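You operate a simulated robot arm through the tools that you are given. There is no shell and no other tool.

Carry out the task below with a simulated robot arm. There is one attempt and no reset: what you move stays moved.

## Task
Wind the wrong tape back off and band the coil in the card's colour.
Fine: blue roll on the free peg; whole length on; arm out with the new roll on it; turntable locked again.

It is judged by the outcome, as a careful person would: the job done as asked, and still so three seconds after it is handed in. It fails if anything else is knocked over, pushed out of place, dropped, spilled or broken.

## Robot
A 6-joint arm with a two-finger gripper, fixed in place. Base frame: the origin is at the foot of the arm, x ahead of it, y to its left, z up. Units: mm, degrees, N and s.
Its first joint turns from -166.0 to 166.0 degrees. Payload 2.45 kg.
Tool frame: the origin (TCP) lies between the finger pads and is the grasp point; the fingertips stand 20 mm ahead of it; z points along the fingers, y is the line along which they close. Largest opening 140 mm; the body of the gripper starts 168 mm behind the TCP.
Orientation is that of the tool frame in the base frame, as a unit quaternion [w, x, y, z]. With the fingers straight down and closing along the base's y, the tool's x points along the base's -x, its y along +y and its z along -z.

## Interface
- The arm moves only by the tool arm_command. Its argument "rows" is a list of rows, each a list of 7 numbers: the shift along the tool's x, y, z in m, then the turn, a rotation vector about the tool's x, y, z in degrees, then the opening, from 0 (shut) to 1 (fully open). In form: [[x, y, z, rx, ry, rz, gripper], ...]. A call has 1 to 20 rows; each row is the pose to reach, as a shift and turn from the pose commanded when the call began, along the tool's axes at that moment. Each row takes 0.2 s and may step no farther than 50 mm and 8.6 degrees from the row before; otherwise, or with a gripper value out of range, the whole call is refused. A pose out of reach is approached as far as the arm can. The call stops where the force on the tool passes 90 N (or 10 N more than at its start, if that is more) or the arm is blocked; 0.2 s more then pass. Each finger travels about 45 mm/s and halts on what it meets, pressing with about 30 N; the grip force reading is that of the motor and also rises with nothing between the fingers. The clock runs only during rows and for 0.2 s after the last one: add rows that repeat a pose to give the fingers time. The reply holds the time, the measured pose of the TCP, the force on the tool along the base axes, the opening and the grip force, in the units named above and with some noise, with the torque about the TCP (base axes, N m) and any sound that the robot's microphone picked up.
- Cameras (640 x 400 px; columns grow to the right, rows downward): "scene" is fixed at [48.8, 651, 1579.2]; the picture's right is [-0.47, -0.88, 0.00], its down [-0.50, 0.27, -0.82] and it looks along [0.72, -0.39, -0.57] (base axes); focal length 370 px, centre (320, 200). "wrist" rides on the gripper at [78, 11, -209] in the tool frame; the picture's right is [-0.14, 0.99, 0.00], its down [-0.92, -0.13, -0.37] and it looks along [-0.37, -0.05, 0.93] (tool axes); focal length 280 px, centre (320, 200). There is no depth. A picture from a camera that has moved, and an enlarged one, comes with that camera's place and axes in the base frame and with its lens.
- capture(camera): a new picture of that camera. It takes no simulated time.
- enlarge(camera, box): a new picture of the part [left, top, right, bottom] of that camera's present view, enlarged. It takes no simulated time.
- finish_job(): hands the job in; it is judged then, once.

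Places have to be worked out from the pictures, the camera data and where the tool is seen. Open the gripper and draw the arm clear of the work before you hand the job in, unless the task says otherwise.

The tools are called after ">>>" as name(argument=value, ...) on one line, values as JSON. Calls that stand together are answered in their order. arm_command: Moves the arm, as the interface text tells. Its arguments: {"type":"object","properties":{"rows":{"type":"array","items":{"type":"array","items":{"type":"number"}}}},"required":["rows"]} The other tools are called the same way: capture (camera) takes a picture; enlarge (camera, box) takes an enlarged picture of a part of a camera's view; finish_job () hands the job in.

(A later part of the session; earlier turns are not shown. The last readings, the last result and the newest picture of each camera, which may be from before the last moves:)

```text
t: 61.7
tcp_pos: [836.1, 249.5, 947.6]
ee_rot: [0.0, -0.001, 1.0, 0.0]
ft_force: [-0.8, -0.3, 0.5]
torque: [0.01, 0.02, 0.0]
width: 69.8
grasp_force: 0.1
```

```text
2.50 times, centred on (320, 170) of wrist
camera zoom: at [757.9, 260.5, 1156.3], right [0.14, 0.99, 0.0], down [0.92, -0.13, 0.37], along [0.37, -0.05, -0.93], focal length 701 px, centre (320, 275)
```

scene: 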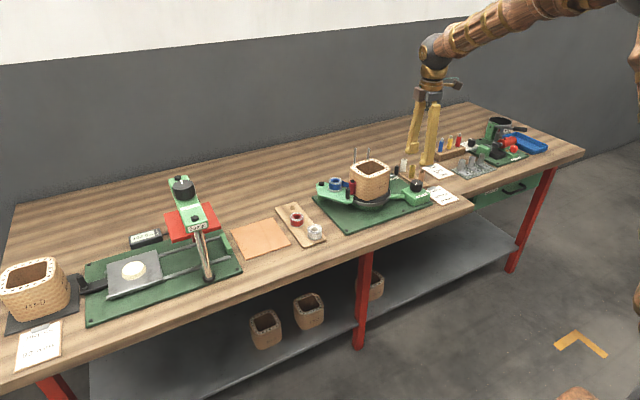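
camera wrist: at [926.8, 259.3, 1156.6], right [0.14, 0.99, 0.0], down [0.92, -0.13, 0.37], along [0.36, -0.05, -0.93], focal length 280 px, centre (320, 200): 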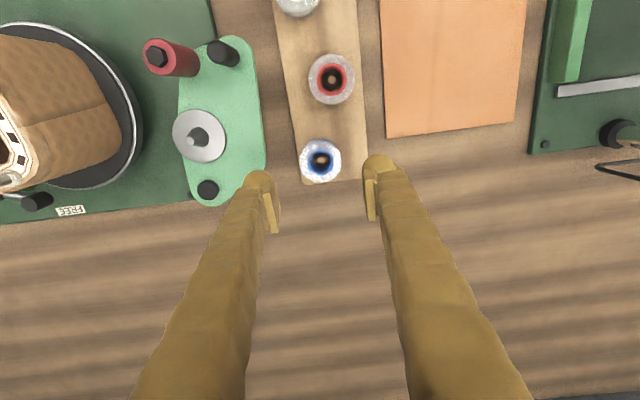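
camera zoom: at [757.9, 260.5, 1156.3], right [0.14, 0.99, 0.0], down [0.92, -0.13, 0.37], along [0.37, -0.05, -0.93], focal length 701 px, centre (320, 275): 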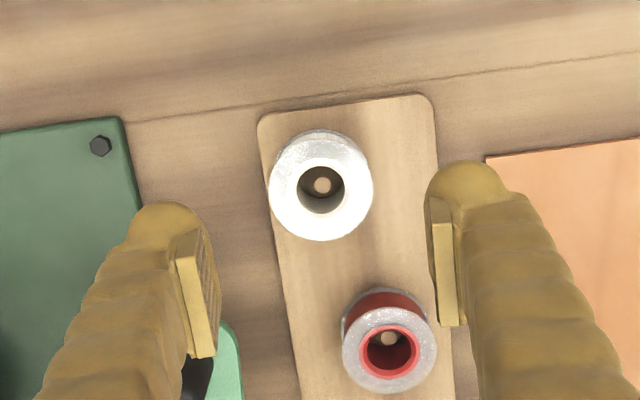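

White roll centre ≈ (839,249.5), top ≈ 848. I descend around it, stopping a bit short to check.

>>> arm_command(rows=[[-0.003, 0, 0.04, 0, 0, 0, 0.5], [-0.003, 0, 0.07, 0, 0, 0, 0.5], [-0.003, 0, 0.09, 0, 0, 0, 0.5], [-0.003, 0, 0.09, 0, 0, 0, 0.5]])

>>> enlarge(camera="wrist", box=[220, 130, 420, 250])

```text
t: 62.7
tcp_pos: [839.9, 250.2, 855.8]
ee_rot: [0.0, -0.001, 1.0, 0.001]
ft_force: [-0.8, -0.3, 0.0]
torque: [0.0, -0.01, -0.01]
width: 69.9
grasp_force: 0.1
```

```text
3.20 times, centred on (320, 190) of wrist
camera zoom: at [761.7, 261.9, 1065.0], right [0.14, 0.99, 0.0], down [0.92, -0.13, 0.37], along [0.37, -0.05, -0.93], focal length 897 px, centre (320, 232)
```

zoom: 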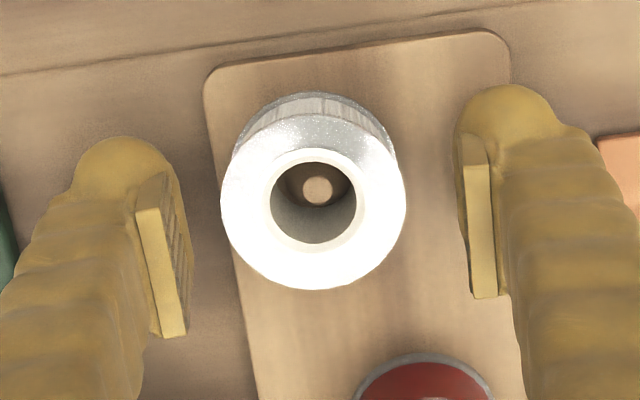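

About 2 mm off in y. I correct, lower 6.5 mm and close.

>>> arm_command(rows=[[-0.001, -0.0018, 0.003, 0, 0, 0, 0.5], [-0.001, -0.0018, 0.0065, 0, 0, 0, 0.45], [-0.001, -0.0018, 0.0065, 0, 0, 0, 0.35], [-0.001, -0.0018, 0.0065, 0, 0, 0, 0.28], [-0.001, -0.0018, 0.0065, 0, 0, 0, 0.25], [-0.001, -0.0018, 0.0065, 0, 0, 0, 0.25]])

>>> enlarge(camera="wrist", box=[220, 130, 420, 250])

```text
t: 64.1
tcp_pos: [841.2, 250.0, 849.1]
ee_rot: [0.0, -0.002, 1.0, 0.0]
ft_force: [0.0, 0.0, -0.1]
torque: [-0.05, 0.01, -0.02]
width: 44.1
grasp_force: 30.3
```

```text
3.20 times, centred on (320, 190) of wrist
camera zoom: at [762.5, 260.6, 1059.3], right [0.14, 0.99, 0.0], down [0.92, -0.13, 0.37], along [0.37, -0.05, -0.93], focal length 897 px, centre (320, 232)
```

zoom: 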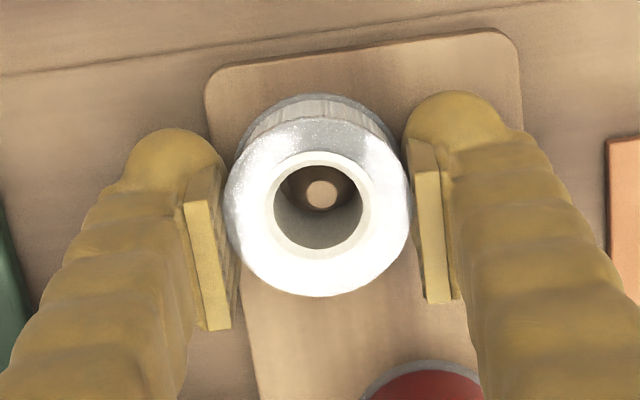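

White roll gripped (44 mm). I lift it to z≈1000 and carry it over the spindle.

>>> arm_command(rows=[[0, 0, -0.01, 0, 0, 0, 0.24], [0, 0, -0.03, 0, 0, 0, 0.24], [0, 0, -0.07, 0, 0, 0, 0.24], [0, 0, -0.115, 0, 0, 0, 0.24], [0, 0, -0.152, 0, 0, 0, 0.24], [-0.03, -0.028, -0.152, 0, 0, 0, 0.24], [-0.06, -0.056, -0.152, 0, 0, 0, 0.24], [-0.09, -0.084, -0.152, 0, 0, 0, 0.24], [-0.116, -0.1095, -0.152, 0, 0, 0, 0.24], [-0.116, -0.1095, -0.152, 0, 0, 0, 0.24]])

>>> enlarge(camera="wrist", box=[220, 130, 420, 250])

>>> enlarge(camera="scene", box=[290, 130, 390, 220])

```text
t: 66.3
tcp_pos: [957.4, 138.1, 1000.7]
ee_rot: [0.0, -0.002, 1.0, 0.0]
ft_force: [1.1, 0.5, 0.3]
torque: [-0.04, 0.02, -0.01]
width: 44.0
grasp_force: 30.4
```

```text
3.20 times, centred on (320, 190) of wrist
camera zoom: at [878.4, 150.0, 1210.0], right [0.14, 0.99, 0.0], down [0.92, -0.13, 0.37], along [0.37, -0.05, -0.93], focal length 897 px, centre (320, 232)
```

zoom: 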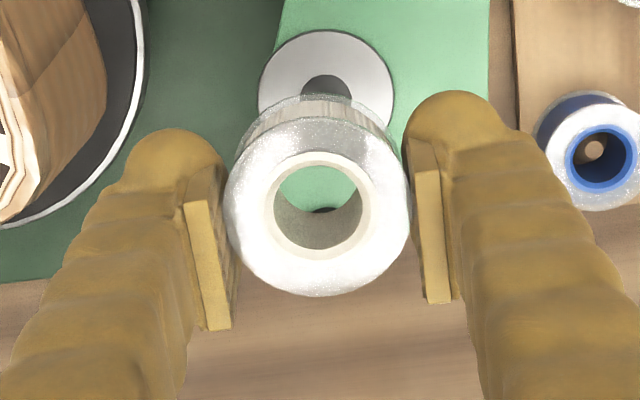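

```text
4.44 times, centred on (340, 175) of scene
camera zoom: at [48.8, 651.0, 1579.2], right [-0.47, -0.88, 0.0], down [-0.5, 0.27, -0.82], along [0.72, -0.39, -0.57], focal length 1642 px, centre (231, 311)
```

zoom: 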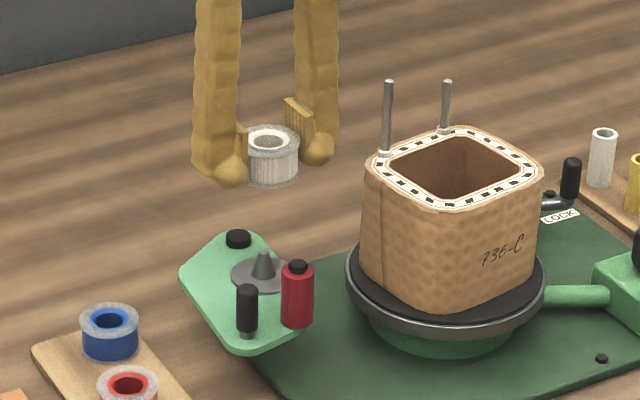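

Seat appears ~2 mm further in +y relative to the roll. I correct and descend to just above the spindle tip.

>>> arm_command(rows=[[0, 0.002, 0.02, 0, 0, 0, 0.24], [0, 0.002, 0.04, 0, 0, 0, 0.24], [0, 0.002, 0.06, 0, 0, 0, 0.24], [0, 0.002, 0.06, 0, 0, 0, 0.24]])

>>> enlarge(camera="wrist", box=[220, 130, 420, 250])

>>> enlarge(camera="scene", box=[300, 150, 380, 220])

```text
t: 67.3
tcp_pos: [958.2, 141.9, 942.5]
ee_rot: [0.001, -0.001, 1.0, -0.001]
ft_force: [0.7, 0.4, -0.4]
torque: [0.0, 0.02, 0.0]
width: 44.1
grasp_force: 30.5
```

```text
3.20 times, centred on (320, 190) of wrist
camera zoom: at [880.2, 152.9, 1151.4], right [0.14, 0.99, 0.0], down [0.92, -0.13, 0.37], along [0.37, -0.05, -0.93], focal length 897 px, centre (320, 232)
```

zoom: 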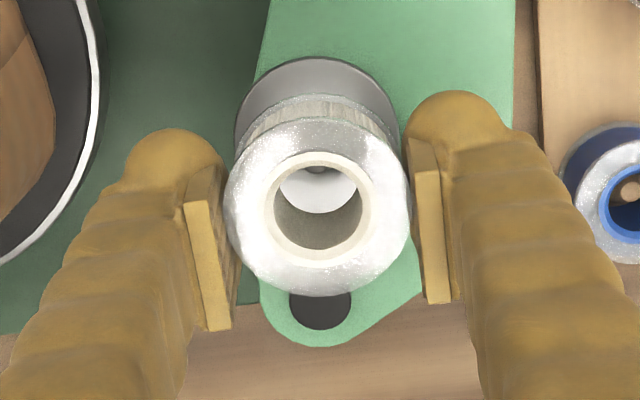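

```text
5.71 times, centred on (340, 185) of scene
camera zoom: at [48.8, 651.0, 1579.2], right [-0.47, -0.88, 0.0], down [-0.5, 0.27, -0.82], along [0.72, -0.39, -0.57], focal length 2112 px, centre (206, 286)
```

zoom: 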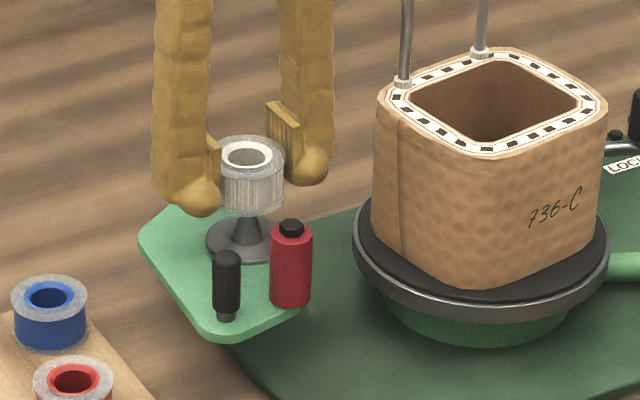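

Good alignment: the cone's tip shows through the hole. I lower onto the spindle.

>>> arm_command(rows=[[0, -0.0008, 0.01, 0, 0, 0, 0.24], [0, -0.0008, 0.018, 0, 0, 0, 0.24], [0, -0.0008, 0.024, 0, 0, 0, 0.24], [0, -0.0008, 0.027, 0, 0, 0, 0.24]])

>>> enlarge(camera="wrist", box=[220, 130, 420, 250])

```text
t: 68.3
tcp_pos: [956.3, 140.9, 914.4]
ee_rot: [0.0, -0.001, 1.0, 0.0]
ft_force: [0.0, 0.3, -0.1]
torque: [0.05, -0.02, 0.0]
width: 44.4
grasp_force: 29.6
```

```text
3.20 times, centred on (320, 190) of wrist
camera zoom: at [878.9, 152.4, 1124.1], right [0.14, 0.99, 0.0], down [0.92, -0.13, 0.37], along [0.37, -0.05, -0.93], focal length 897 px, centre (320, 232)
```

zoom: 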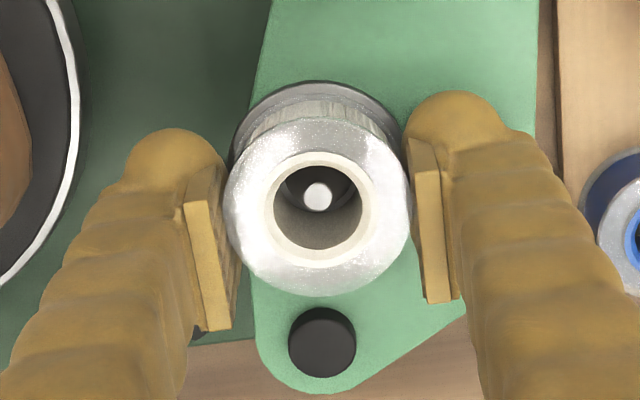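

The spindle tip is inside the hole. I finish lowering in small steps until contact.

>>> arm_command(rows=[[0, 0, 0.0015, 0, 0, 0, 0.24], [0, 0, 0.003, 0, 0, 0, 0.24]])

>>> enlarge(camera="scene", box=[315, 165, 365, 215])

```text
t: 68.9
tcp_pos: [957.2, 141.3, 914.9]
ee_rot: [0.0, -0.001, 1.0, -0.001]
ft_force: [-5.9, 0.2, 17.4]
torque: [0.02, 0.25, -0.04]
width: 44.2
grasp_force: 30.4
```

```text
8.00 times, centred on (340, 190) of scene
camera zoom: at [48.8, 651.0, 1579.2], right [-0.47, -0.88, 0.0], down [-0.5, 0.27, -0.82], along [0.72, -0.39, -0.57], focal length 2956 px, centre (160, 280)
```

zoom: 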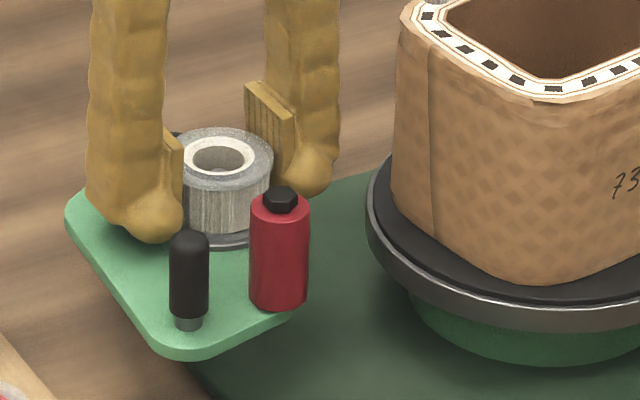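

17 N with a small −x push: nearly seated. I ease 1.5 mm toward −x and read the force.

>>> arm_command(rows=[[0.0015, 0, 0, 0, 0, 0, 0.24], [0.0015, 0, 0.0005, 0, 0, 0, 0.24]])

```text
t: 69.5
tcp_pos: [956.8, 139.2, 912.8]
ee_rot: [0.001, 0.0, 1.0, 0.0]
ft_force: [10.1, 1.6, 26.9]
torque: [0.01, -0.01, 0.02]
width: 44.4
grasp_force: 29.4
```

Firm vertical contact at z≈913, matching where the blue roll sat. I release and rise.

>>> arm_command(rows=[[0, 0, -0.001, 0, 0, 0, 0.33], [0, 0, -0.002, 0, 0, 0, 0.4], [0, 0, -0.002, 0, 0, 0, 0.45], [0, 0, -0.02, 0, 0, 0, 0.45], [0, 0, -0.06, 0, 0, 0, 0.45], [0, 0, -0.1, 0, 0, 0, 0.5], [0, 0, -0.1, 0, 0, 0, 0.5]])

>>> enlarge(camera="scene", box=[290, 150, 390, 230])

>>> enlarge(camera="wrist", box=[240, 80, 400, 220])

```text
t: 71.1
tcp_pos: [954.5, 141.0, 1011.2]
ee_rot: [0.0, -0.001, 1.0, 0.0]
ft_force: [-0.3, -0.1, -0.9]
torque: [-0.01, 0.01, 0.01]
width: 70.0
grasp_force: 0.0
```

```text
5.00 times, centred on (340, 190) of scene
camera zoom: at [48.8, 651.0, 1579.2], right [-0.47, -0.88, 0.0], down [-0.5, 0.27, -0.82], along [0.72, -0.39, -0.57], focal length 1848 px, centre (220, 250)
```

zoom: 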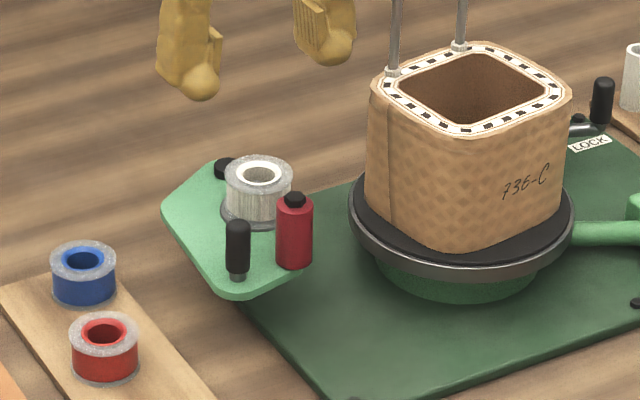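

```text
2.86 times, centred on (320, 150) of wrist
camera zoom: at [877.2, 152.0, 1221.6], right [0.14, 0.99, 0.0], down [0.92, -0.13, 0.37], along [0.36, -0.05, -0.93], focal length 801 px, centre (320, 343)
```

zoom: 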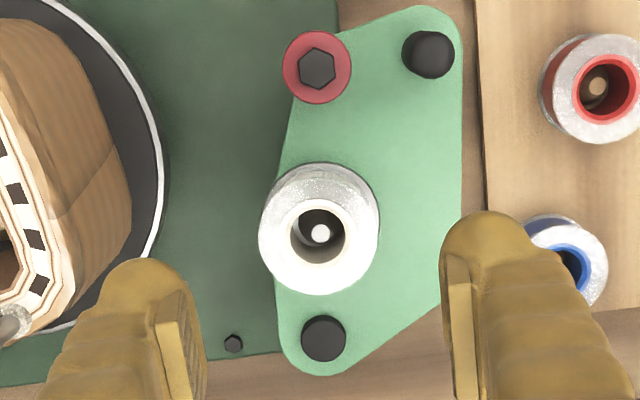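

White roll is seated on the arm. Next I close the fingers and place them on the outer (+y) side of the arm's handle, now at about (892,188), to push the arm in.

>>> arm_command(rows=[[0.02, 0.025, 0, 0, 0, 0, 0.3], [0.04, 0.055, 0, 0, 0, 0, 0.15], [0.063, 0.083, 0, 0, 0, 0, 0.0], [0.063, 0.083, 0, 0, 0, 0, 0.0], [0.063, 0.083, 0.04, 0, 0, 0, 0.0], [0.063, 0.083, 0.06, 0, 0, 0, 0.0]])

>>> enlarge(camera="wrist", box=[220, 100, 420, 250])

```text
t: 72.5
tcp_pos: [892.8, 223.3, 951.8]
ee_rot: [0.0, 0.0, 1.0, 0.0]
ft_force: [0.2, 0.5, -0.5]
torque: [0.03, 0.01, -0.01]
width: 0.2
grasp_force: 29.3
```

```text
2.67 times, centred on (320, 175) of wrist
camera zoom: at [814.2, 234.8, 1160.8], right [0.14, 0.99, 0.0], down [0.92, -0.13, 0.37], along [0.37, -0.05, -0.93], focal length 748 px, centre (320, 267)
```

zoom: 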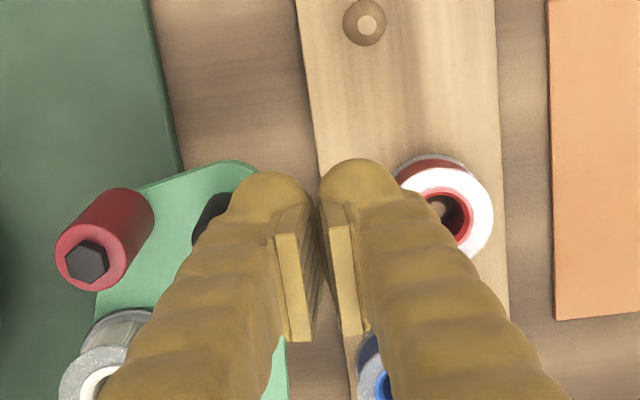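

The fingers are bulkier outside than 14 mm each (about 27 mm from centre). I shift 10 mm in +y for clearance, then lower to z≈911.

>>> arm_command(rows=[[0.002, 0.01, 0, 0, 0, 0, 0.0], [0.002, 0.01, 0.02, 0, 0, 0, 0.0], [0.002, 0.01, 0.04, 0, 0, 0, 0.0], [0.002, 0.01, 0.04, 0, 0, 0, 0.0]])

>>> enlarge(camera="scene", box=[290, 150, 390, 230])

>>> enlarge(camera="wrist", box=[220, 100, 420, 250])

```text
t: 73.5
tcp_pos: [891.9, 234.7, 910.3]
ee_rot: [0.0, -0.001, 1.0, -0.001]
ft_force: [-0.4, -0.4, -0.3]
torque: [-0.04, -0.03, -0.02]
width: 0.0
grasp_force: 29.0
```

```text
5.00 times, centred on (340, 190) of scene
camera zoom: at [48.8, 651.0, 1579.2], right [-0.47, -0.88, 0.0], down [-0.5, 0.27, -0.82], along [0.72, -0.39, -0.57], focal length 1848 px, centre (220, 250)
```

zoom: 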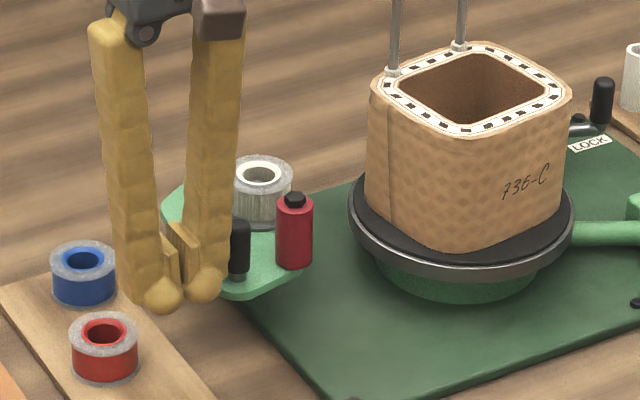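

```text
2.67 times, centred on (320, 175) of wrist
camera zoom: at [813.2, 246.4, 1120.4], right [0.14, 0.99, 0.0], down [0.92, -0.13, 0.37], along [0.36, -0.05, -0.93], focal length 748 px, centre (320, 267)
```

zoom: 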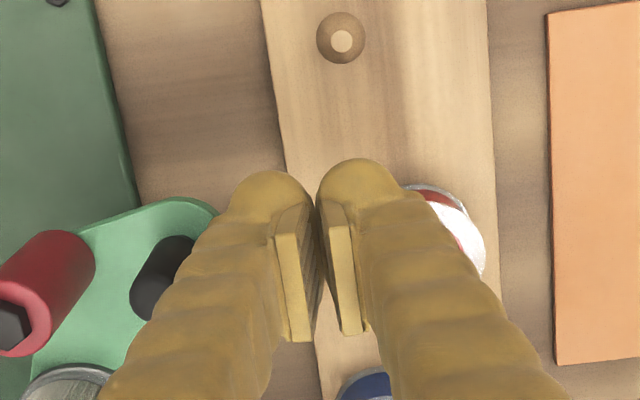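

Clear. I push the handle inward (−y) along its arc.

>>> arm_command(rows=[[0.001, -0.012, 0, 0, 0, 0, 0.0], [0.004, -0.024, 0, 0, 0, 0, 0.0], [0.007, -0.036, 0, 0, 0, 0, 0.0], [0.009, -0.048, 0, 0, 0, 0, 0.0], [0.01, -0.06, 0, 0, 0, 0, 0.0]])

>>> enlarge(camera="scene", box=[290, 150, 390, 230])

>>> enlarge(camera="wrist", box=[220, 100, 420, 250])

```text
t: 74.7
tcp_pos: [880.5, 174.5, 912.2]
ee_rot: [0.001, -0.001, 1.0, 0.0]
ft_force: [0.4, -0.1, 0.5]
torque: [0.02, 0.03, 0.02]
width: 0.0
grasp_force: 28.9
```

```text
5.00 times, centred on (340, 190) of scene
camera zoom: at [48.8, 651.0, 1579.2], right [-0.47, -0.88, 0.0], down [-0.5, 0.27, -0.82], along [0.72, -0.39, -0.57], focal length 1848 px, centre (220, 250)
```

zoom: 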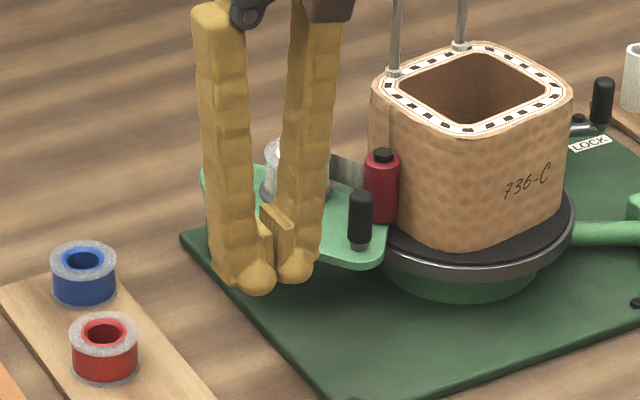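

```text
2.67 times, centred on (320, 175) of wrist
camera zoom: at [802.6, 186.4, 1120.9], right [0.14, 0.99, 0.0], down [0.92, -0.13, 0.37], along [0.36, -0.05, -0.93], focal length 748 px, centre (320, 267)
```

zoom: 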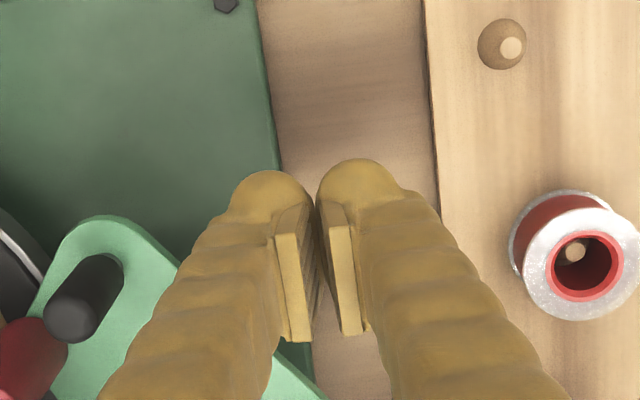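

The arm swung all the way in (same place as at the start) and the white tape's leader now runs to the roller. I back off, rise, and travel to the knob, turning the wrist counter-clockwise so as to have range for winding.

>>> arm_command(rows=[[0, 0.015, 0, 0, 0, 0, 0.0], [0, 0.015, -0.045, 0, 0, 0, 0.0], [0, 0.015, -0.09, 0, 0, 0, 0.0], [0, 0.015, -0.135, 0, 0, -8.3, 0.0], [0, 0.015, -0.17, 0, 0, -16.6, 0.0], [0.004, -0.028, -0.17, 0, 0, -24.9, 0.1], [0.008, -0.071, -0.17, 0, 0, -33.2, 0.2], [0.012, -0.114, -0.17, 0, 0, -41.5, 0.3], [0.016, -0.157, -0.17, 0, 0, -49.8, 0.4], [0.02, -0.2, -0.17, 0, 0, -58.1, 0.45], [0.024, -0.243, -0.17, 0, 0, -66.4, 0.45], [0.028, -0.286, -0.17, 0, 0, -74.7, 0.45], [0.031, -0.33, -0.17, 0, 0, -83, 0.45], [0.031, -0.33, -0.17, 0, 0, -91.3, 0.45], [0.031, -0.33, -0.17, 0, 0, -99.6, 0.45], [0.031, -0.33, -0.17, 0, 0, -107.9, 0.45], [0.031, -0.33, -0.17, 0, 0, -116.2, 0.45], [0.031, -0.33, -0.17, 0, 0, -124.5, 0.45], [0.031, -0.33, -0.17, 0, 0, -132.8, 0.45], [0.031, -0.33, -0.17, 0, 0, -141, 0.45]])

>>> capture(camera="wrist")

>>> enlarge(camera="scene", box=[300, 140, 440, 240])

```text
t: 78.9
tcp_pos: [850.4, -156.9, 1080.6]
ee_rot: [0.0, 0.943, -0.332, 0.0]
ft_force: [0.7, -0.3, -0.5]
torque: [-0.04, 0.02, 0.0]
width: 63.0
grasp_force: 0.0
```

```text
taken
camera wrist: at [904.2, -213.6, 1290.9], right [-0.73, -0.69, 0.0], down [-0.64, 0.68, 0.37], along [-0.25, 0.27, -0.93], focal length 280 px, centre (320, 200)
```

wrist: 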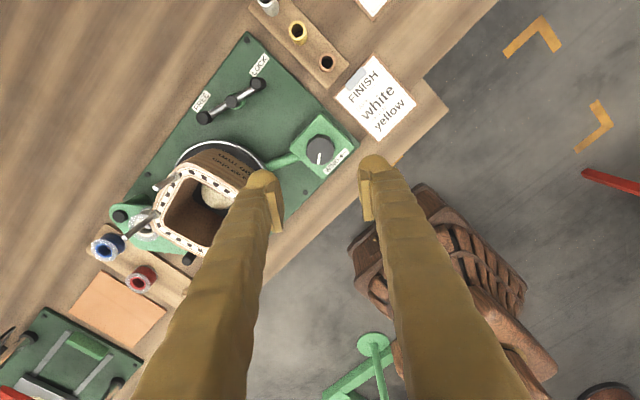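

```text
4.00 times, centred on (370, 190) of scene
camera zoom: at [48.8, 651.0, 1579.2], right [-0.47, -0.88, 0.0], down [-0.5, 0.27, -0.82], along [0.72, -0.39, -0.57], focal length 1478 px, centre (120, 240)
```

zoom: 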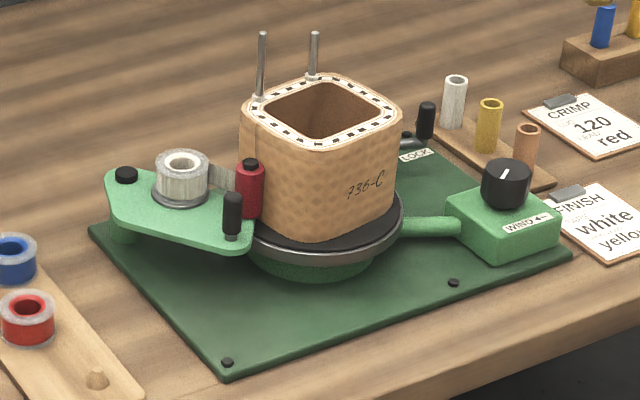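

The arm is in with white tape leading to the roller. I lower onto the knob at z≈890.

>>> arm_command(rows=[[0, 0, 0.045, 0, 0, 0, 0.42], [0, 0, 0.09, 0, 0, 0, 0.42], [0, 0, 0.13, 0, 0, 0, 0.42], [0, 0, 0.165, 0, 0, 0, 0.42], [0, 0, 0.19, 0, 0, 0, 0.42], [0, 0, 0.19, 0, 0, 0, 0.42]])

>>> enlarge(camera="wrist", box=[220, 130, 420, 250])

```text
t: 80.3
tcp_pos: [850.3, -157.0, 889.5]
ee_rot: [0.0, 0.943, -0.332, 0.0]
ft_force: [-0.4, -0.5, 0.5]
torque: [-0.04, 0.01, -0.02]
width: 58.8
grasp_force: 0.0
```

```text
3.20 times, centred on (320, 190) of wrist
camera zoom: at [903.8, -213.1, 1099.7], right [-0.73, -0.68, 0.0], down [-0.64, 0.68, 0.37], along [-0.25, 0.27, -0.93], focal length 897 px, centre (320, 232)
```

zoom: 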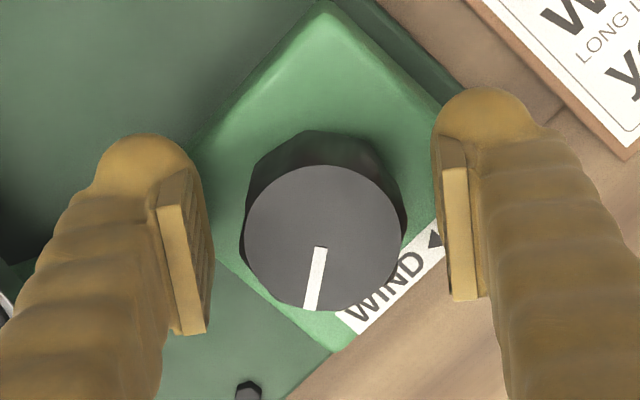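

From two wrist angles the knob's axis works out at about (847.5,-154), so I shift 4 mm along tool −x, then close.

>>> arm_command(rows=[[-0.004, 0.0005, 0, 0, 0, 0, 0.42], [-0.004, 0.0005, 0, 0, 0, 0, 0.35], [-0.004, 0.0005, 0, 0, 0, 0, 0.25], [-0.004, 0.0005, 0, 0, 0, 0, 0.2], [-0.004, 0.0005, 0, 0, 0, 0, 0.2]])

>>> enlarge(camera="wrist", box=[220, 130, 420, 250])

```text
t: 81.5
tcp_pos: [846.7, -153.6, 890.5]
ee_rot: [0.0, 0.943, -0.333, 0.001]
ft_force: [-0.4, 2.8, -3.2]
torque: [0.05, 0.01, -0.12]
width: 39.2
grasp_force: 45.1
```

```text
3.20 times, centred on (320, 190) of wrist
camera zoom: at [900.6, -211.0, 1099.7], right [-0.73, -0.68, 0.0], down [-0.64, 0.68, 0.37], along [-0.25, 0.27, -0.93], focal length 897 px, centre (320, 232)
```

zoom: 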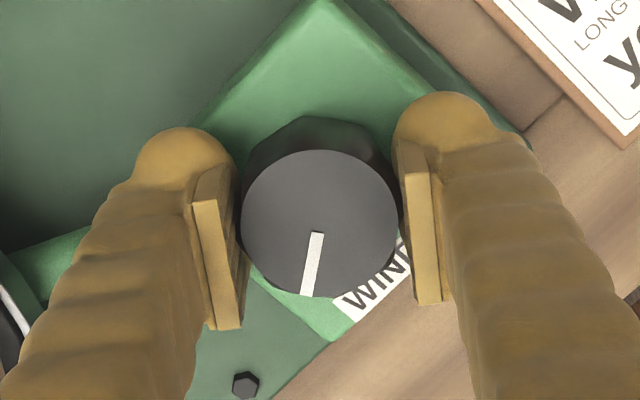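

Centred with almost no side load. I turn clockwise (WIND) 56° and look.

>>> arm_command(rows=[[0, 0, 0, 0, 0, 7, 0.2], [0, 0, 0, 0, 0, 14, 0.2], [0, 0, 0, 0, 0, 21, 0.2], [0, 0, 0, 0, 0, 28, 0.2], [0, 0, 0, 0, 0, 35, 0.2], [0, 0, 0, 0, 0, 42, 0.2], [0, 0, 0, 0, 0, 49, 0.2], [0, 0, 0, 0, 0, 56, 0.2]])

>>> enlarge(camera="scene", box=[300, 130, 450, 240])

>>> capture(camera="wrist")

```text
t: 83.3
tcp_pos: [847.8, -154.5, 892.5]
ee_rot: [0.0, -0.675, 0.738, -0.001]
ft_force: [37.0, 24.5, -20.5]
torque: [0.47, -0.01, 0.0]
width: 38.8
grasp_force: 44.6
```

```text
3.64 times, centred on (375, 185) of scene
camera zoom: at [48.8, 651.0, 1579.2], right [-0.47, -0.88, 0.0], down [-0.5, 0.27, -0.82], along [0.72, -0.39, -0.57], focal length 1344 px, centre (120, 254)
```

zoom: 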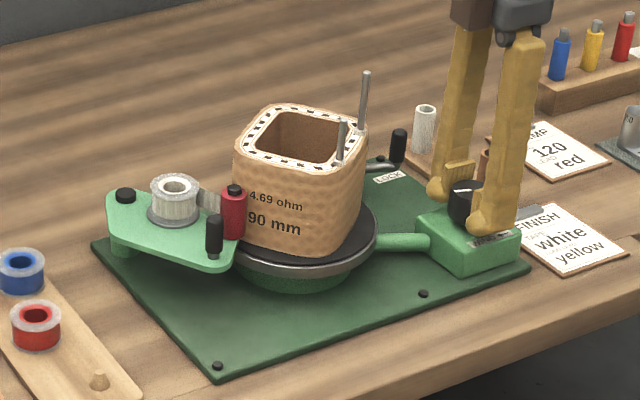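

```text
taken
camera wrist: at [829.6, -230.6, 1101.5], right [-0.97, 0.22, 0.0], down [0.21, 0.91, 0.37], along [0.08, 0.36, -0.93], focal length 280 px, centre (320, 200)
```

wrist: 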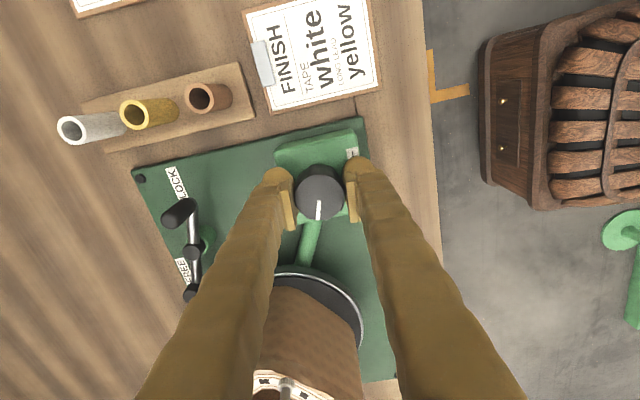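

The coil turned about 100° clockwise, so the white tape is being laid on the back side. I continue winding.

>>> arm_command(rows=[[0, 0, 0, 0, 0, 7, 0.2], [0, 0, 0, 0, 0, 14, 0.2], [0, 0, 0, 0, 0, 21, 0.2], [0, 0, 0, 0, 0, 28, 0.2], [0, 0, 0, 0, 0, 35, 0.2], [0, 0, 0, 0, 0, 42, 0.2], [0, 0, 0, 0, 0, 49, 0.2], [0, 0, 0, 0, 0, 56, 0.2]])

>>> enlarge(camera="scene", box=[300, 130, 450, 240])

>>> capture(camera="wrist")

```text
t: 85.1
tcp_pos: [847.2, -155.0, 892.0]
ee_rot: [0.0, -0.25, 0.968, -0.001]
ft_force: [18.6, -17.1, 12.5]
torque: [-0.31, -0.03, 0.08]
width: 38.4
grasp_force: 45.0
```

```text
3.64 times, centred on (375, 185) of scene
camera zoom: at [48.8, 651.0, 1579.2], right [-0.47, -0.88, 0.0], down [-0.5, 0.27, -0.82], along [0.72, -0.39, -0.57], focal length 1344 px, centre (120, 254)
```

zoom: 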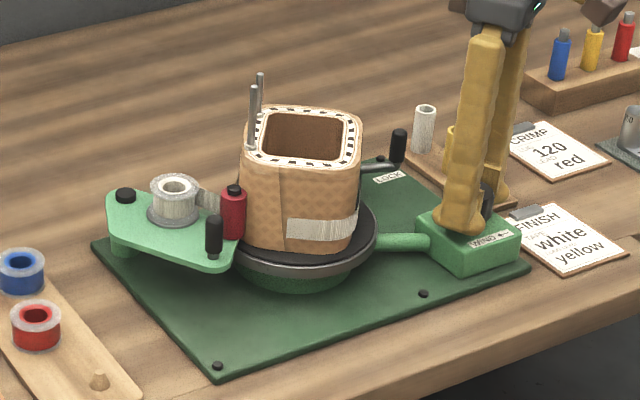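

```text
taken
camera wrist: at [773.3, -182.7, 1101.6], right [-0.36, 0.93, 0.0], down [0.87, 0.33, 0.37], along [0.34, 0.13, -0.93], focal length 280 px, centre (320, 200)
```

wrist: 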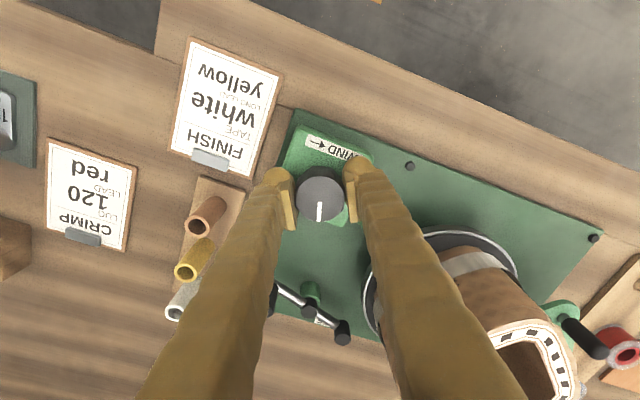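

White tape now shows on the front faces. I keep winding.

>>> arm_command(rows=[[0, 0, 0, 0, 0, 7, 0.2], [0, 0, 0, 0, 0, 14, 0.2], [0, 0, 0, 0, 0, 21, 0.2], [0, 0, 0, 0, 0, 28, 0.2], [0, 0, 0, 0, 0, 35, 0.2]])

>>> enlarge(camera="scene", box=[300, 130, 450, 240])

>>> capture(camera="wrist")

```text
t: 86.3
tcp_pos: [847.5, -155.3, 892.1]
ee_rot: [0.0, 0.053, 0.999, 0.001]
ft_force: [10.1, -18.5, 14.7]
torque: [-0.22, -0.15, -0.18]
width: 38.6
grasp_force: 45.1
```

```text
3.64 times, centred on (375, 185) of scene
camera zoom: at [48.8, 651.0, 1579.2], right [-0.47, -0.88, 0.0], down [-0.5, 0.27, -0.82], along [0.72, -0.39, -0.57], focal length 1344 px, centre (120, 254)
```

zoom: 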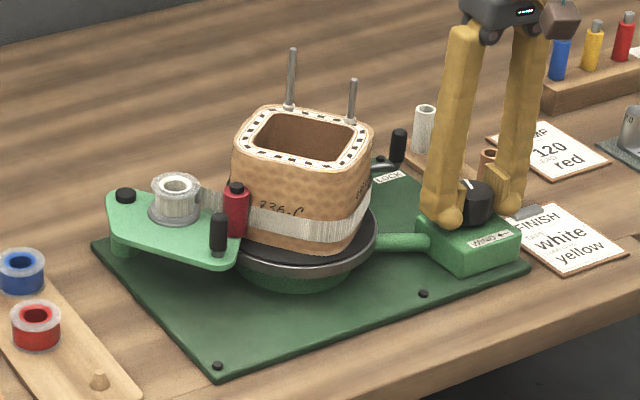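

```text
taken
camera wrist: at [770.2, -135.1, 1101.4], right [0.24, 0.97, 0.0], down [0.9, -0.22, 0.37], along [0.36, -0.09, -0.93], focal length 280 px, centre (320, 200)
```

wrist: 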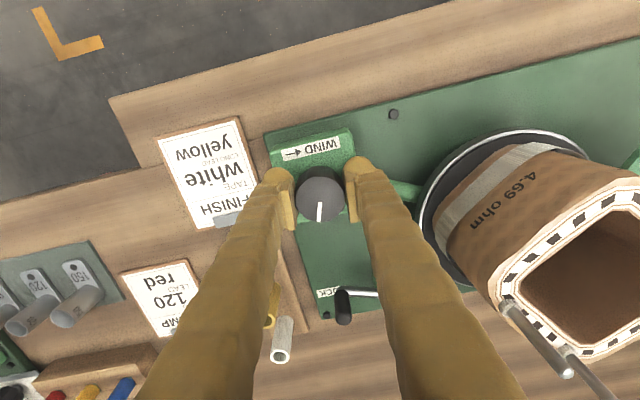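

Nearly one full wrap. I zoom in on the roll and roller to judge how much is left.

>>> enlarge(camera="scene", box=[325, 165, 385, 205])

>>> arm_command(rows=[[0, 0, 0, 0, 0, 7, 0.2], [0, 0, 0, 0, 0, 14, 0.2], [0, 0, 0, 0, 0, 21, 0.2], [0, 0, 0, 0, 0, 28, 0.2]])

>>> enlarge(camera="scene", box=[320, 140, 440, 220])

>>> enlarge(camera="scene", box=[325, 165, 385, 205])

```text
10.00 times, centred on (355, 185) of scene
camera zoom: at [48.8, 651.0, 1579.2], right [-0.47, -0.88, 0.0], down [-0.5, 0.27, -0.82], along [0.72, -0.39, -0.57], focal length 3695 px, centre (-30, 350)
```

zoom: 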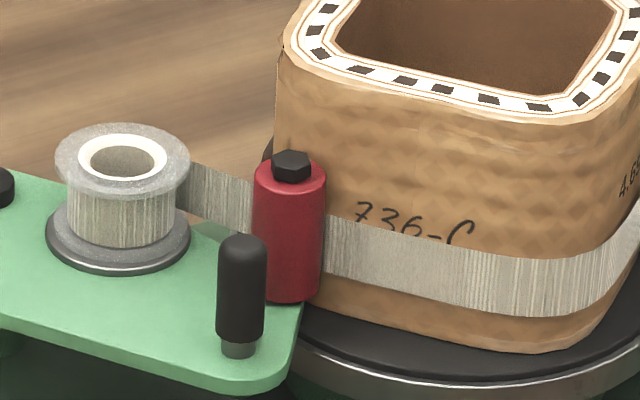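

```text
t: 87.3
tcp_pos: [846.6, -154.5, 892.3]
ee_rot: [0.0, 0.293, 0.956, 0.0]
ft_force: [9.9, -11.4, 11.6]
torque: [-0.16, -0.13, 0.03]
width: 39.0
grasp_force: 44.9
```

```text
5.00 times, centred on (380, 180) of scene
camera zoom: at [48.8, 651.0, 1579.2], right [-0.47, -0.88, 0.0], down [-0.5, 0.27, -0.82], along [0.72, -0.39, -0.57], focal length 1848 px, centre (20, 300)
```

zoom: 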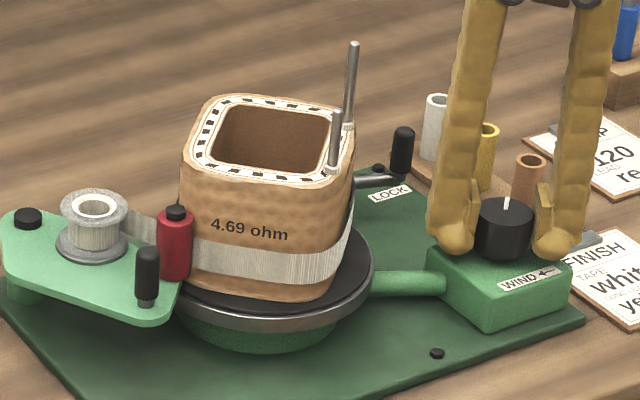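

```text
10.00 times, centred on (355, 185) of scene
camera zoom: at [48.8, 651.0, 1579.2], right [-0.47, -0.88, 0.0], down [-0.5, 0.27, -0.82], along [0.72, -0.39, -0.57], focal length 3695 px, centre (-30, 350)
```

zoom: 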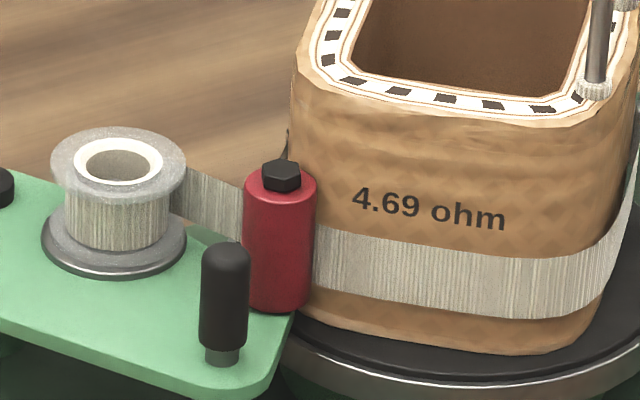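

There is clearly still tape on the roll; the wrap continues over itself. I go on winding.

>>> arm_command(rows=[[0, 0, 0, 0, 0, 7, 0.2], [0, 0, 0, 0, 0, 14, 0.2], [0, 0, 0, 0, 0, 21, 0.2], [0, 0, 0, 0, 0, 28, 0.2], [0, 0, 0, 0, 0, 35, 0.2], [0, 0, 0, 0, 0, 42, 0.2], [0, 0, 0, 0, 0, 49, 0.2], [0, 0, 0, 0, 0, 56, 0.2]])

>>> enlarge(camera="scene", box=[320, 140, 440, 220])

>>> enlarge(camera="scene", box=[325, 165, 385, 205])

```text
t: 89.1
tcp_pos: [848.3, -153.8, 891.2]
ee_rot: [0.001, 0.707, 0.707, 0.001]
ft_force: [30.1, 26.6, 13.0]
torque: [0.34, -0.53, 0.18]
width: 38.8
grasp_force: 44.4
```

```text
5.00 times, centred on (380, 180) of scene
camera zoom: at [48.8, 651.0, 1579.2], right [-0.47, -0.88, 0.0], down [-0.5, 0.27, -0.82], along [0.72, -0.39, -0.57], focal length 1848 px, centre (20, 300)
```

zoom: 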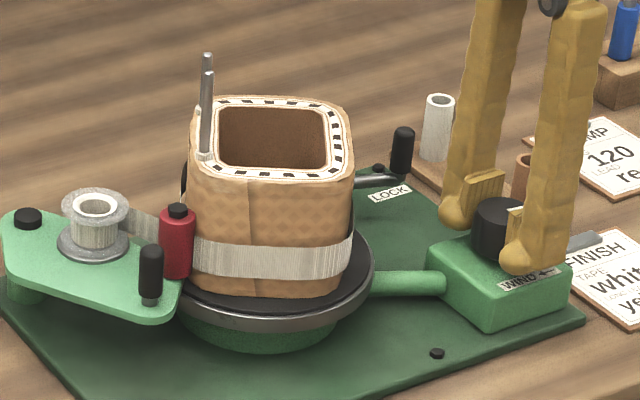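

```text
10.00 times, centred on (355, 185) of scene
camera zoom: at [48.8, 651.0, 1579.2], right [-0.47, -0.88, 0.0], down [-0.5, 0.27, -0.82], along [0.72, -0.39, -0.57], focal length 3695 px, centre (-30, 350)
```

zoom: 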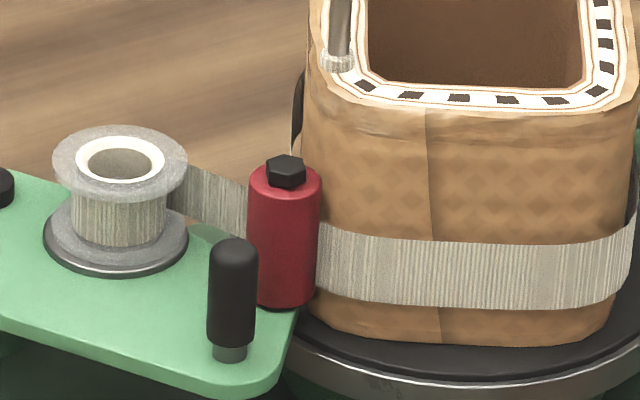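

Roll is down to nearly the hub. I continue in smaller portions.

>>> arm_command(rows=[[0, 0, 0, 0, 0, 7, 0.2], [0, 0, 0, 0, 0, 14, 0.2], [0, 0, 0, 0, 0, 21, 0.2], [0, 0, 0, 0, 0, 28, 0.2]])

>>> enlarge(camera="scene", box=[320, 140, 440, 220])

>>> enlarge(camera="scene", box=[325, 165, 385, 205])

```text
t: 90.1
tcp_pos: [847.8, -155.0, 891.2]
ee_rot: [0.001, 0.857, 0.515, 0.001]
ft_force: [50.2, 5.7, 10.2]
torque: [0.1, -0.49, -0.03]
width: 38.7
grasp_force: 45.5
```

```text
5.00 times, centred on (380, 180) of scene
camera zoom: at [48.8, 651.0, 1579.2], right [-0.47, -0.88, 0.0], down [-0.5, 0.27, -0.82], along [0.72, -0.39, -0.57], focal length 1848 px, centre (20, 300)
```

zoom: 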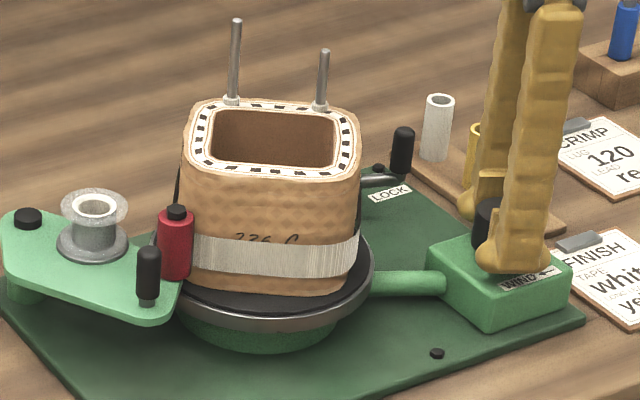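

```text
10.00 times, centred on (355, 185) of scene
camera zoom: at [48.8, 651.0, 1579.2], right [-0.47, -0.88, 0.0], down [-0.5, 0.27, -0.82], along [0.72, -0.39, -0.57], focal length 3695 px, centre (-30, 350)
```

zoom: 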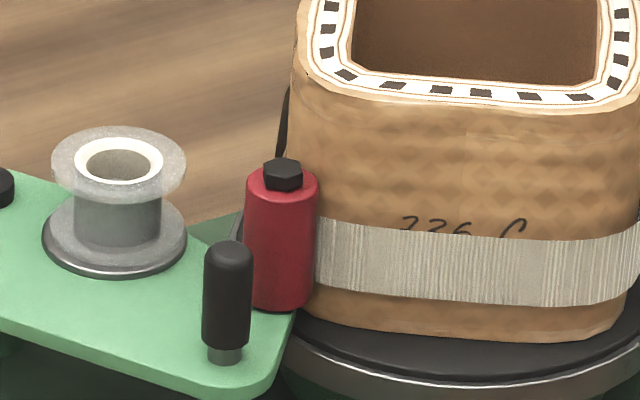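

The roll is bare and the leader is gone: the whole length is on. I turn a last 14° so the tail passes under the roller.

>>> arm_command(rows=[[0, 0, 0, 0, 0, 5, 0.2], [0, 0, 0, 0, 0, 10, 0.2], [0, 0, 0, 0, 0, 14, 0.2]])

>>> enlarge(camera="scene", box=[320, 140, 440, 220])

>>> enlarge(camera="scene", box=[325, 165, 385, 205])

```text
t: 90.9
tcp_pos: [848.5, -154.5, 890.7]
ee_rot: [0.002, 0.914, 0.406, 0.0]
ft_force: [52.7, -22.1, 9.9]
torque: [-0.33, -0.53, -0.07]
width: 38.9
grasp_force: 45.3
```

```text
5.00 times, centred on (380, 180) of scene
camera zoom: at [48.8, 651.0, 1579.2], right [-0.47, -0.88, 0.0], down [-0.5, 0.27, -0.82], along [0.72, -0.39, -0.57], focal length 1848 px, centre (20, 300)
```

zoom: 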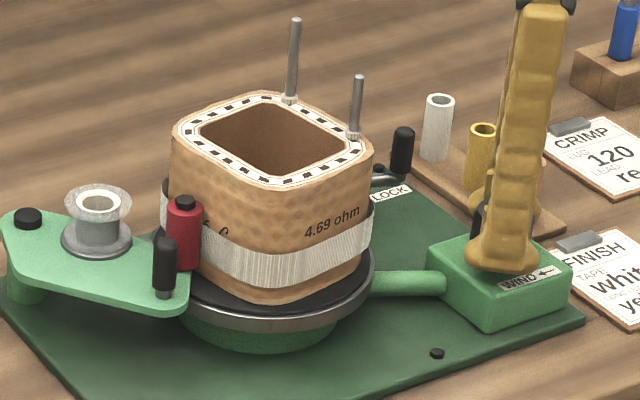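

```text
10.00 times, centred on (355, 185) of scene
camera zoom: at [48.8, 651.0, 1579.2], right [-0.47, -0.88, 0.0], down [-0.5, 0.27, -0.82], along [0.72, -0.39, -0.57], focal length 3695 px, centre (-30, 350)
```

zoom: 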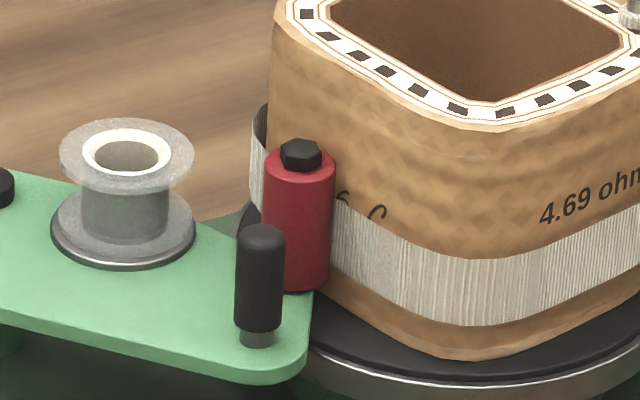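

Everything is wound on. I release the knob, lift, and turn the wrist back to the orientation used for the arm's handle.

>>> arm_command(rows=[[0, 0, 0, 0, 0, 0, 0.35], [0, 0, 0, 0, 0, 0, 0.45], [0, 0, 0, 0, 0, 0, 0.45], [0, 0, -0.045, 0, 0, 0, 0.45], [0, 0, -0.09, 0, 0, 0, 0.45], [0, 0, -0.135, 0, 0, 0, 0.45], [0, 0, -0.18, 0, 0, -7, 0.45], [0, 0, -0.21, 0, 0, -14, 0.45], [0, 0, -0.21, 0, 0, -21, 0.45], [0, 0, -0.21, 0, 0, -28, 0.45], [0, 0, -0.21, 0, 0, -35, 0.45], [0, 0, -0.21, 0, 0, -42, 0.45], [0, 0, -0.21, 0, 0, -42, 0.45]])

>>> enlarge(camera="scene", box=[320, 140, 440, 220])

```text
t: 93.7
tcp_pos: [847.6, -154.1, 1103.2]
ee_rot: [-0.001, 0.706, 0.708, 0.0]
ft_force: [-0.3, 1.1, 0.8]
torque: [-0.03, -0.02, -0.01]
width: 63.0
grasp_force: 0.0
```

```text
5.00 times, centred on (380, 180) of scene
camera zoom: at [48.8, 651.0, 1579.2], right [-0.47, -0.88, 0.0], down [-0.5, 0.27, -0.82], along [0.72, -0.39, -0.57], focal length 1848 px, centre (20, 300)
```

zoom: 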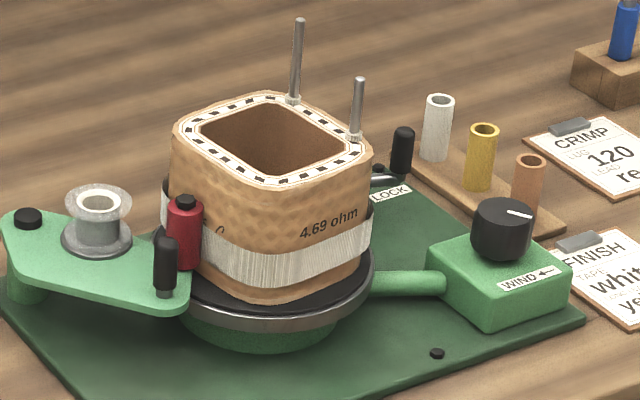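

Coil is banded in white. I travel over to the arm's handle.

>>> arm_command(rows=[[0.045, 0.006, 0, 0, 0, 0, 0.4], [0.09, 0.012, 0, 0, 0, 0, 0.35], [0.135, 0.018, 0, 0, 0, 0, 0.32], [0.18, 0.024, 0, 0, 0, 0, 0.32], [0.225, 0.03, 0, 0, 0, 0, 0.32], [0.267, 0.038, 0, 0, 0, 0, 0.32], [0.267, 0.038, 0.04, 0, 0, 0, 0.32], [0.267, 0.038, 0.08, 0, 0, 0, 0.32], [0.267, 0.038, 0.12, 0, 0, 0, 0.32], [0.267, 0.038, 0.12, 0, 0, 0, 0.32]])

>>> enlarge(camera="wrist", box=[220, 100, 440, 240])

```text
t: 95.9
tcp_pos: [887.4, 113.1, 984.1]
ee_rot: [0.0, 0.707, 0.707, 0.0]
ft_force: [-0.3, 0.3, 0.5]
torque: [0.03, 0.0, -0.01]
width: 44.9
grasp_force: 0.0
```

```text
2.86 times, centred on (330, 170) of wrist
camera zoom: at [896.5, 191.9, 1192.9], right [0.99, -0.14, 0.0], down [-0.13, -0.92, 0.37], along [-0.05, -0.37, -0.93], focal length 801 px, centre (291, 286)
```

zoom: 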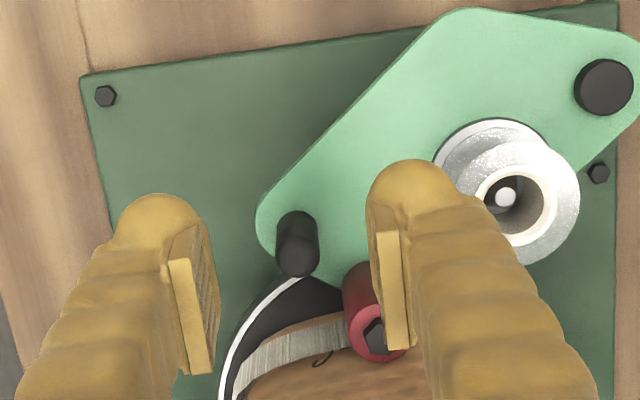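

Handle is at about (885,95); roller next to it at (911,68). I set the fingers at y≈103 to stay clear of the roller and go down.

>>> arm_command(rows=[[-0.01, -0.002, 0.02, 0, 0, 0, 0.3], [-0.01, -0.002, 0.045, 0, 0, 0, 0.3], [-0.01, -0.002, 0.062, 0, 0, 0, 0.3], [-0.01, -0.002, 0.074, 0, 0, 0, 0.3], [-0.01, -0.002, 0.074, 0, 0, 0, 0.3]])

>>> enlarge(camera="wrist", box=[220, 100, 440, 240])

```text
t: 97.1
tcp_pos: [885.4, 101.6, 907.1]
ee_rot: [0.0, 0.707, 0.708, 0.0]
ft_force: [-0.4, 1.3, 13.1]
torque: [0.01, -0.4, 0.03]
width: 42.0
grasp_force: 0.1
```

```text
2.86 times, centred on (330, 170) of wrist
camera zoom: at [895.0, 180.5, 1117.6], right [0.99, -0.14, 0.0], down [-0.13, -0.92, 0.37], along [-0.05, -0.37, -0.93], focal length 801 px, centre (291, 286)
```

zoom: 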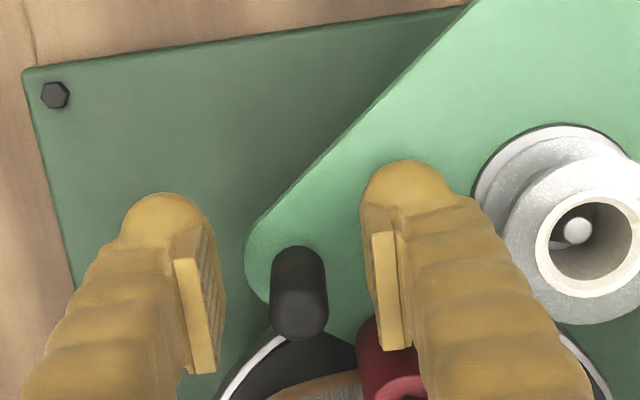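

A fingertip touches the arm plate (13 N). I raise 3 mm and close on the handle.

>>> arm_command(rows=[[0, 0, -0.004, 0, 0, 0, 0.3], [0, 0, -0.004, 0, 0, 0, 0.2], [0, 0, -0.004, 0, 0, 0, 0.08], [0, 0, -0.004, 0, 0, 0, 0.05], [0, 0, -0.004, 0, 0, 0, 0.05]])

```text
t: 98.3
tcp_pos: [883.9, 102.8, 911.7]
ee_rot: [-0.001, 0.706, 0.708, 0.0]
ft_force: [17.0, 4.9, -6.4]
torque: [0.07, -0.14, 0.11]
width: 18.6
grasp_force: 8.7
```

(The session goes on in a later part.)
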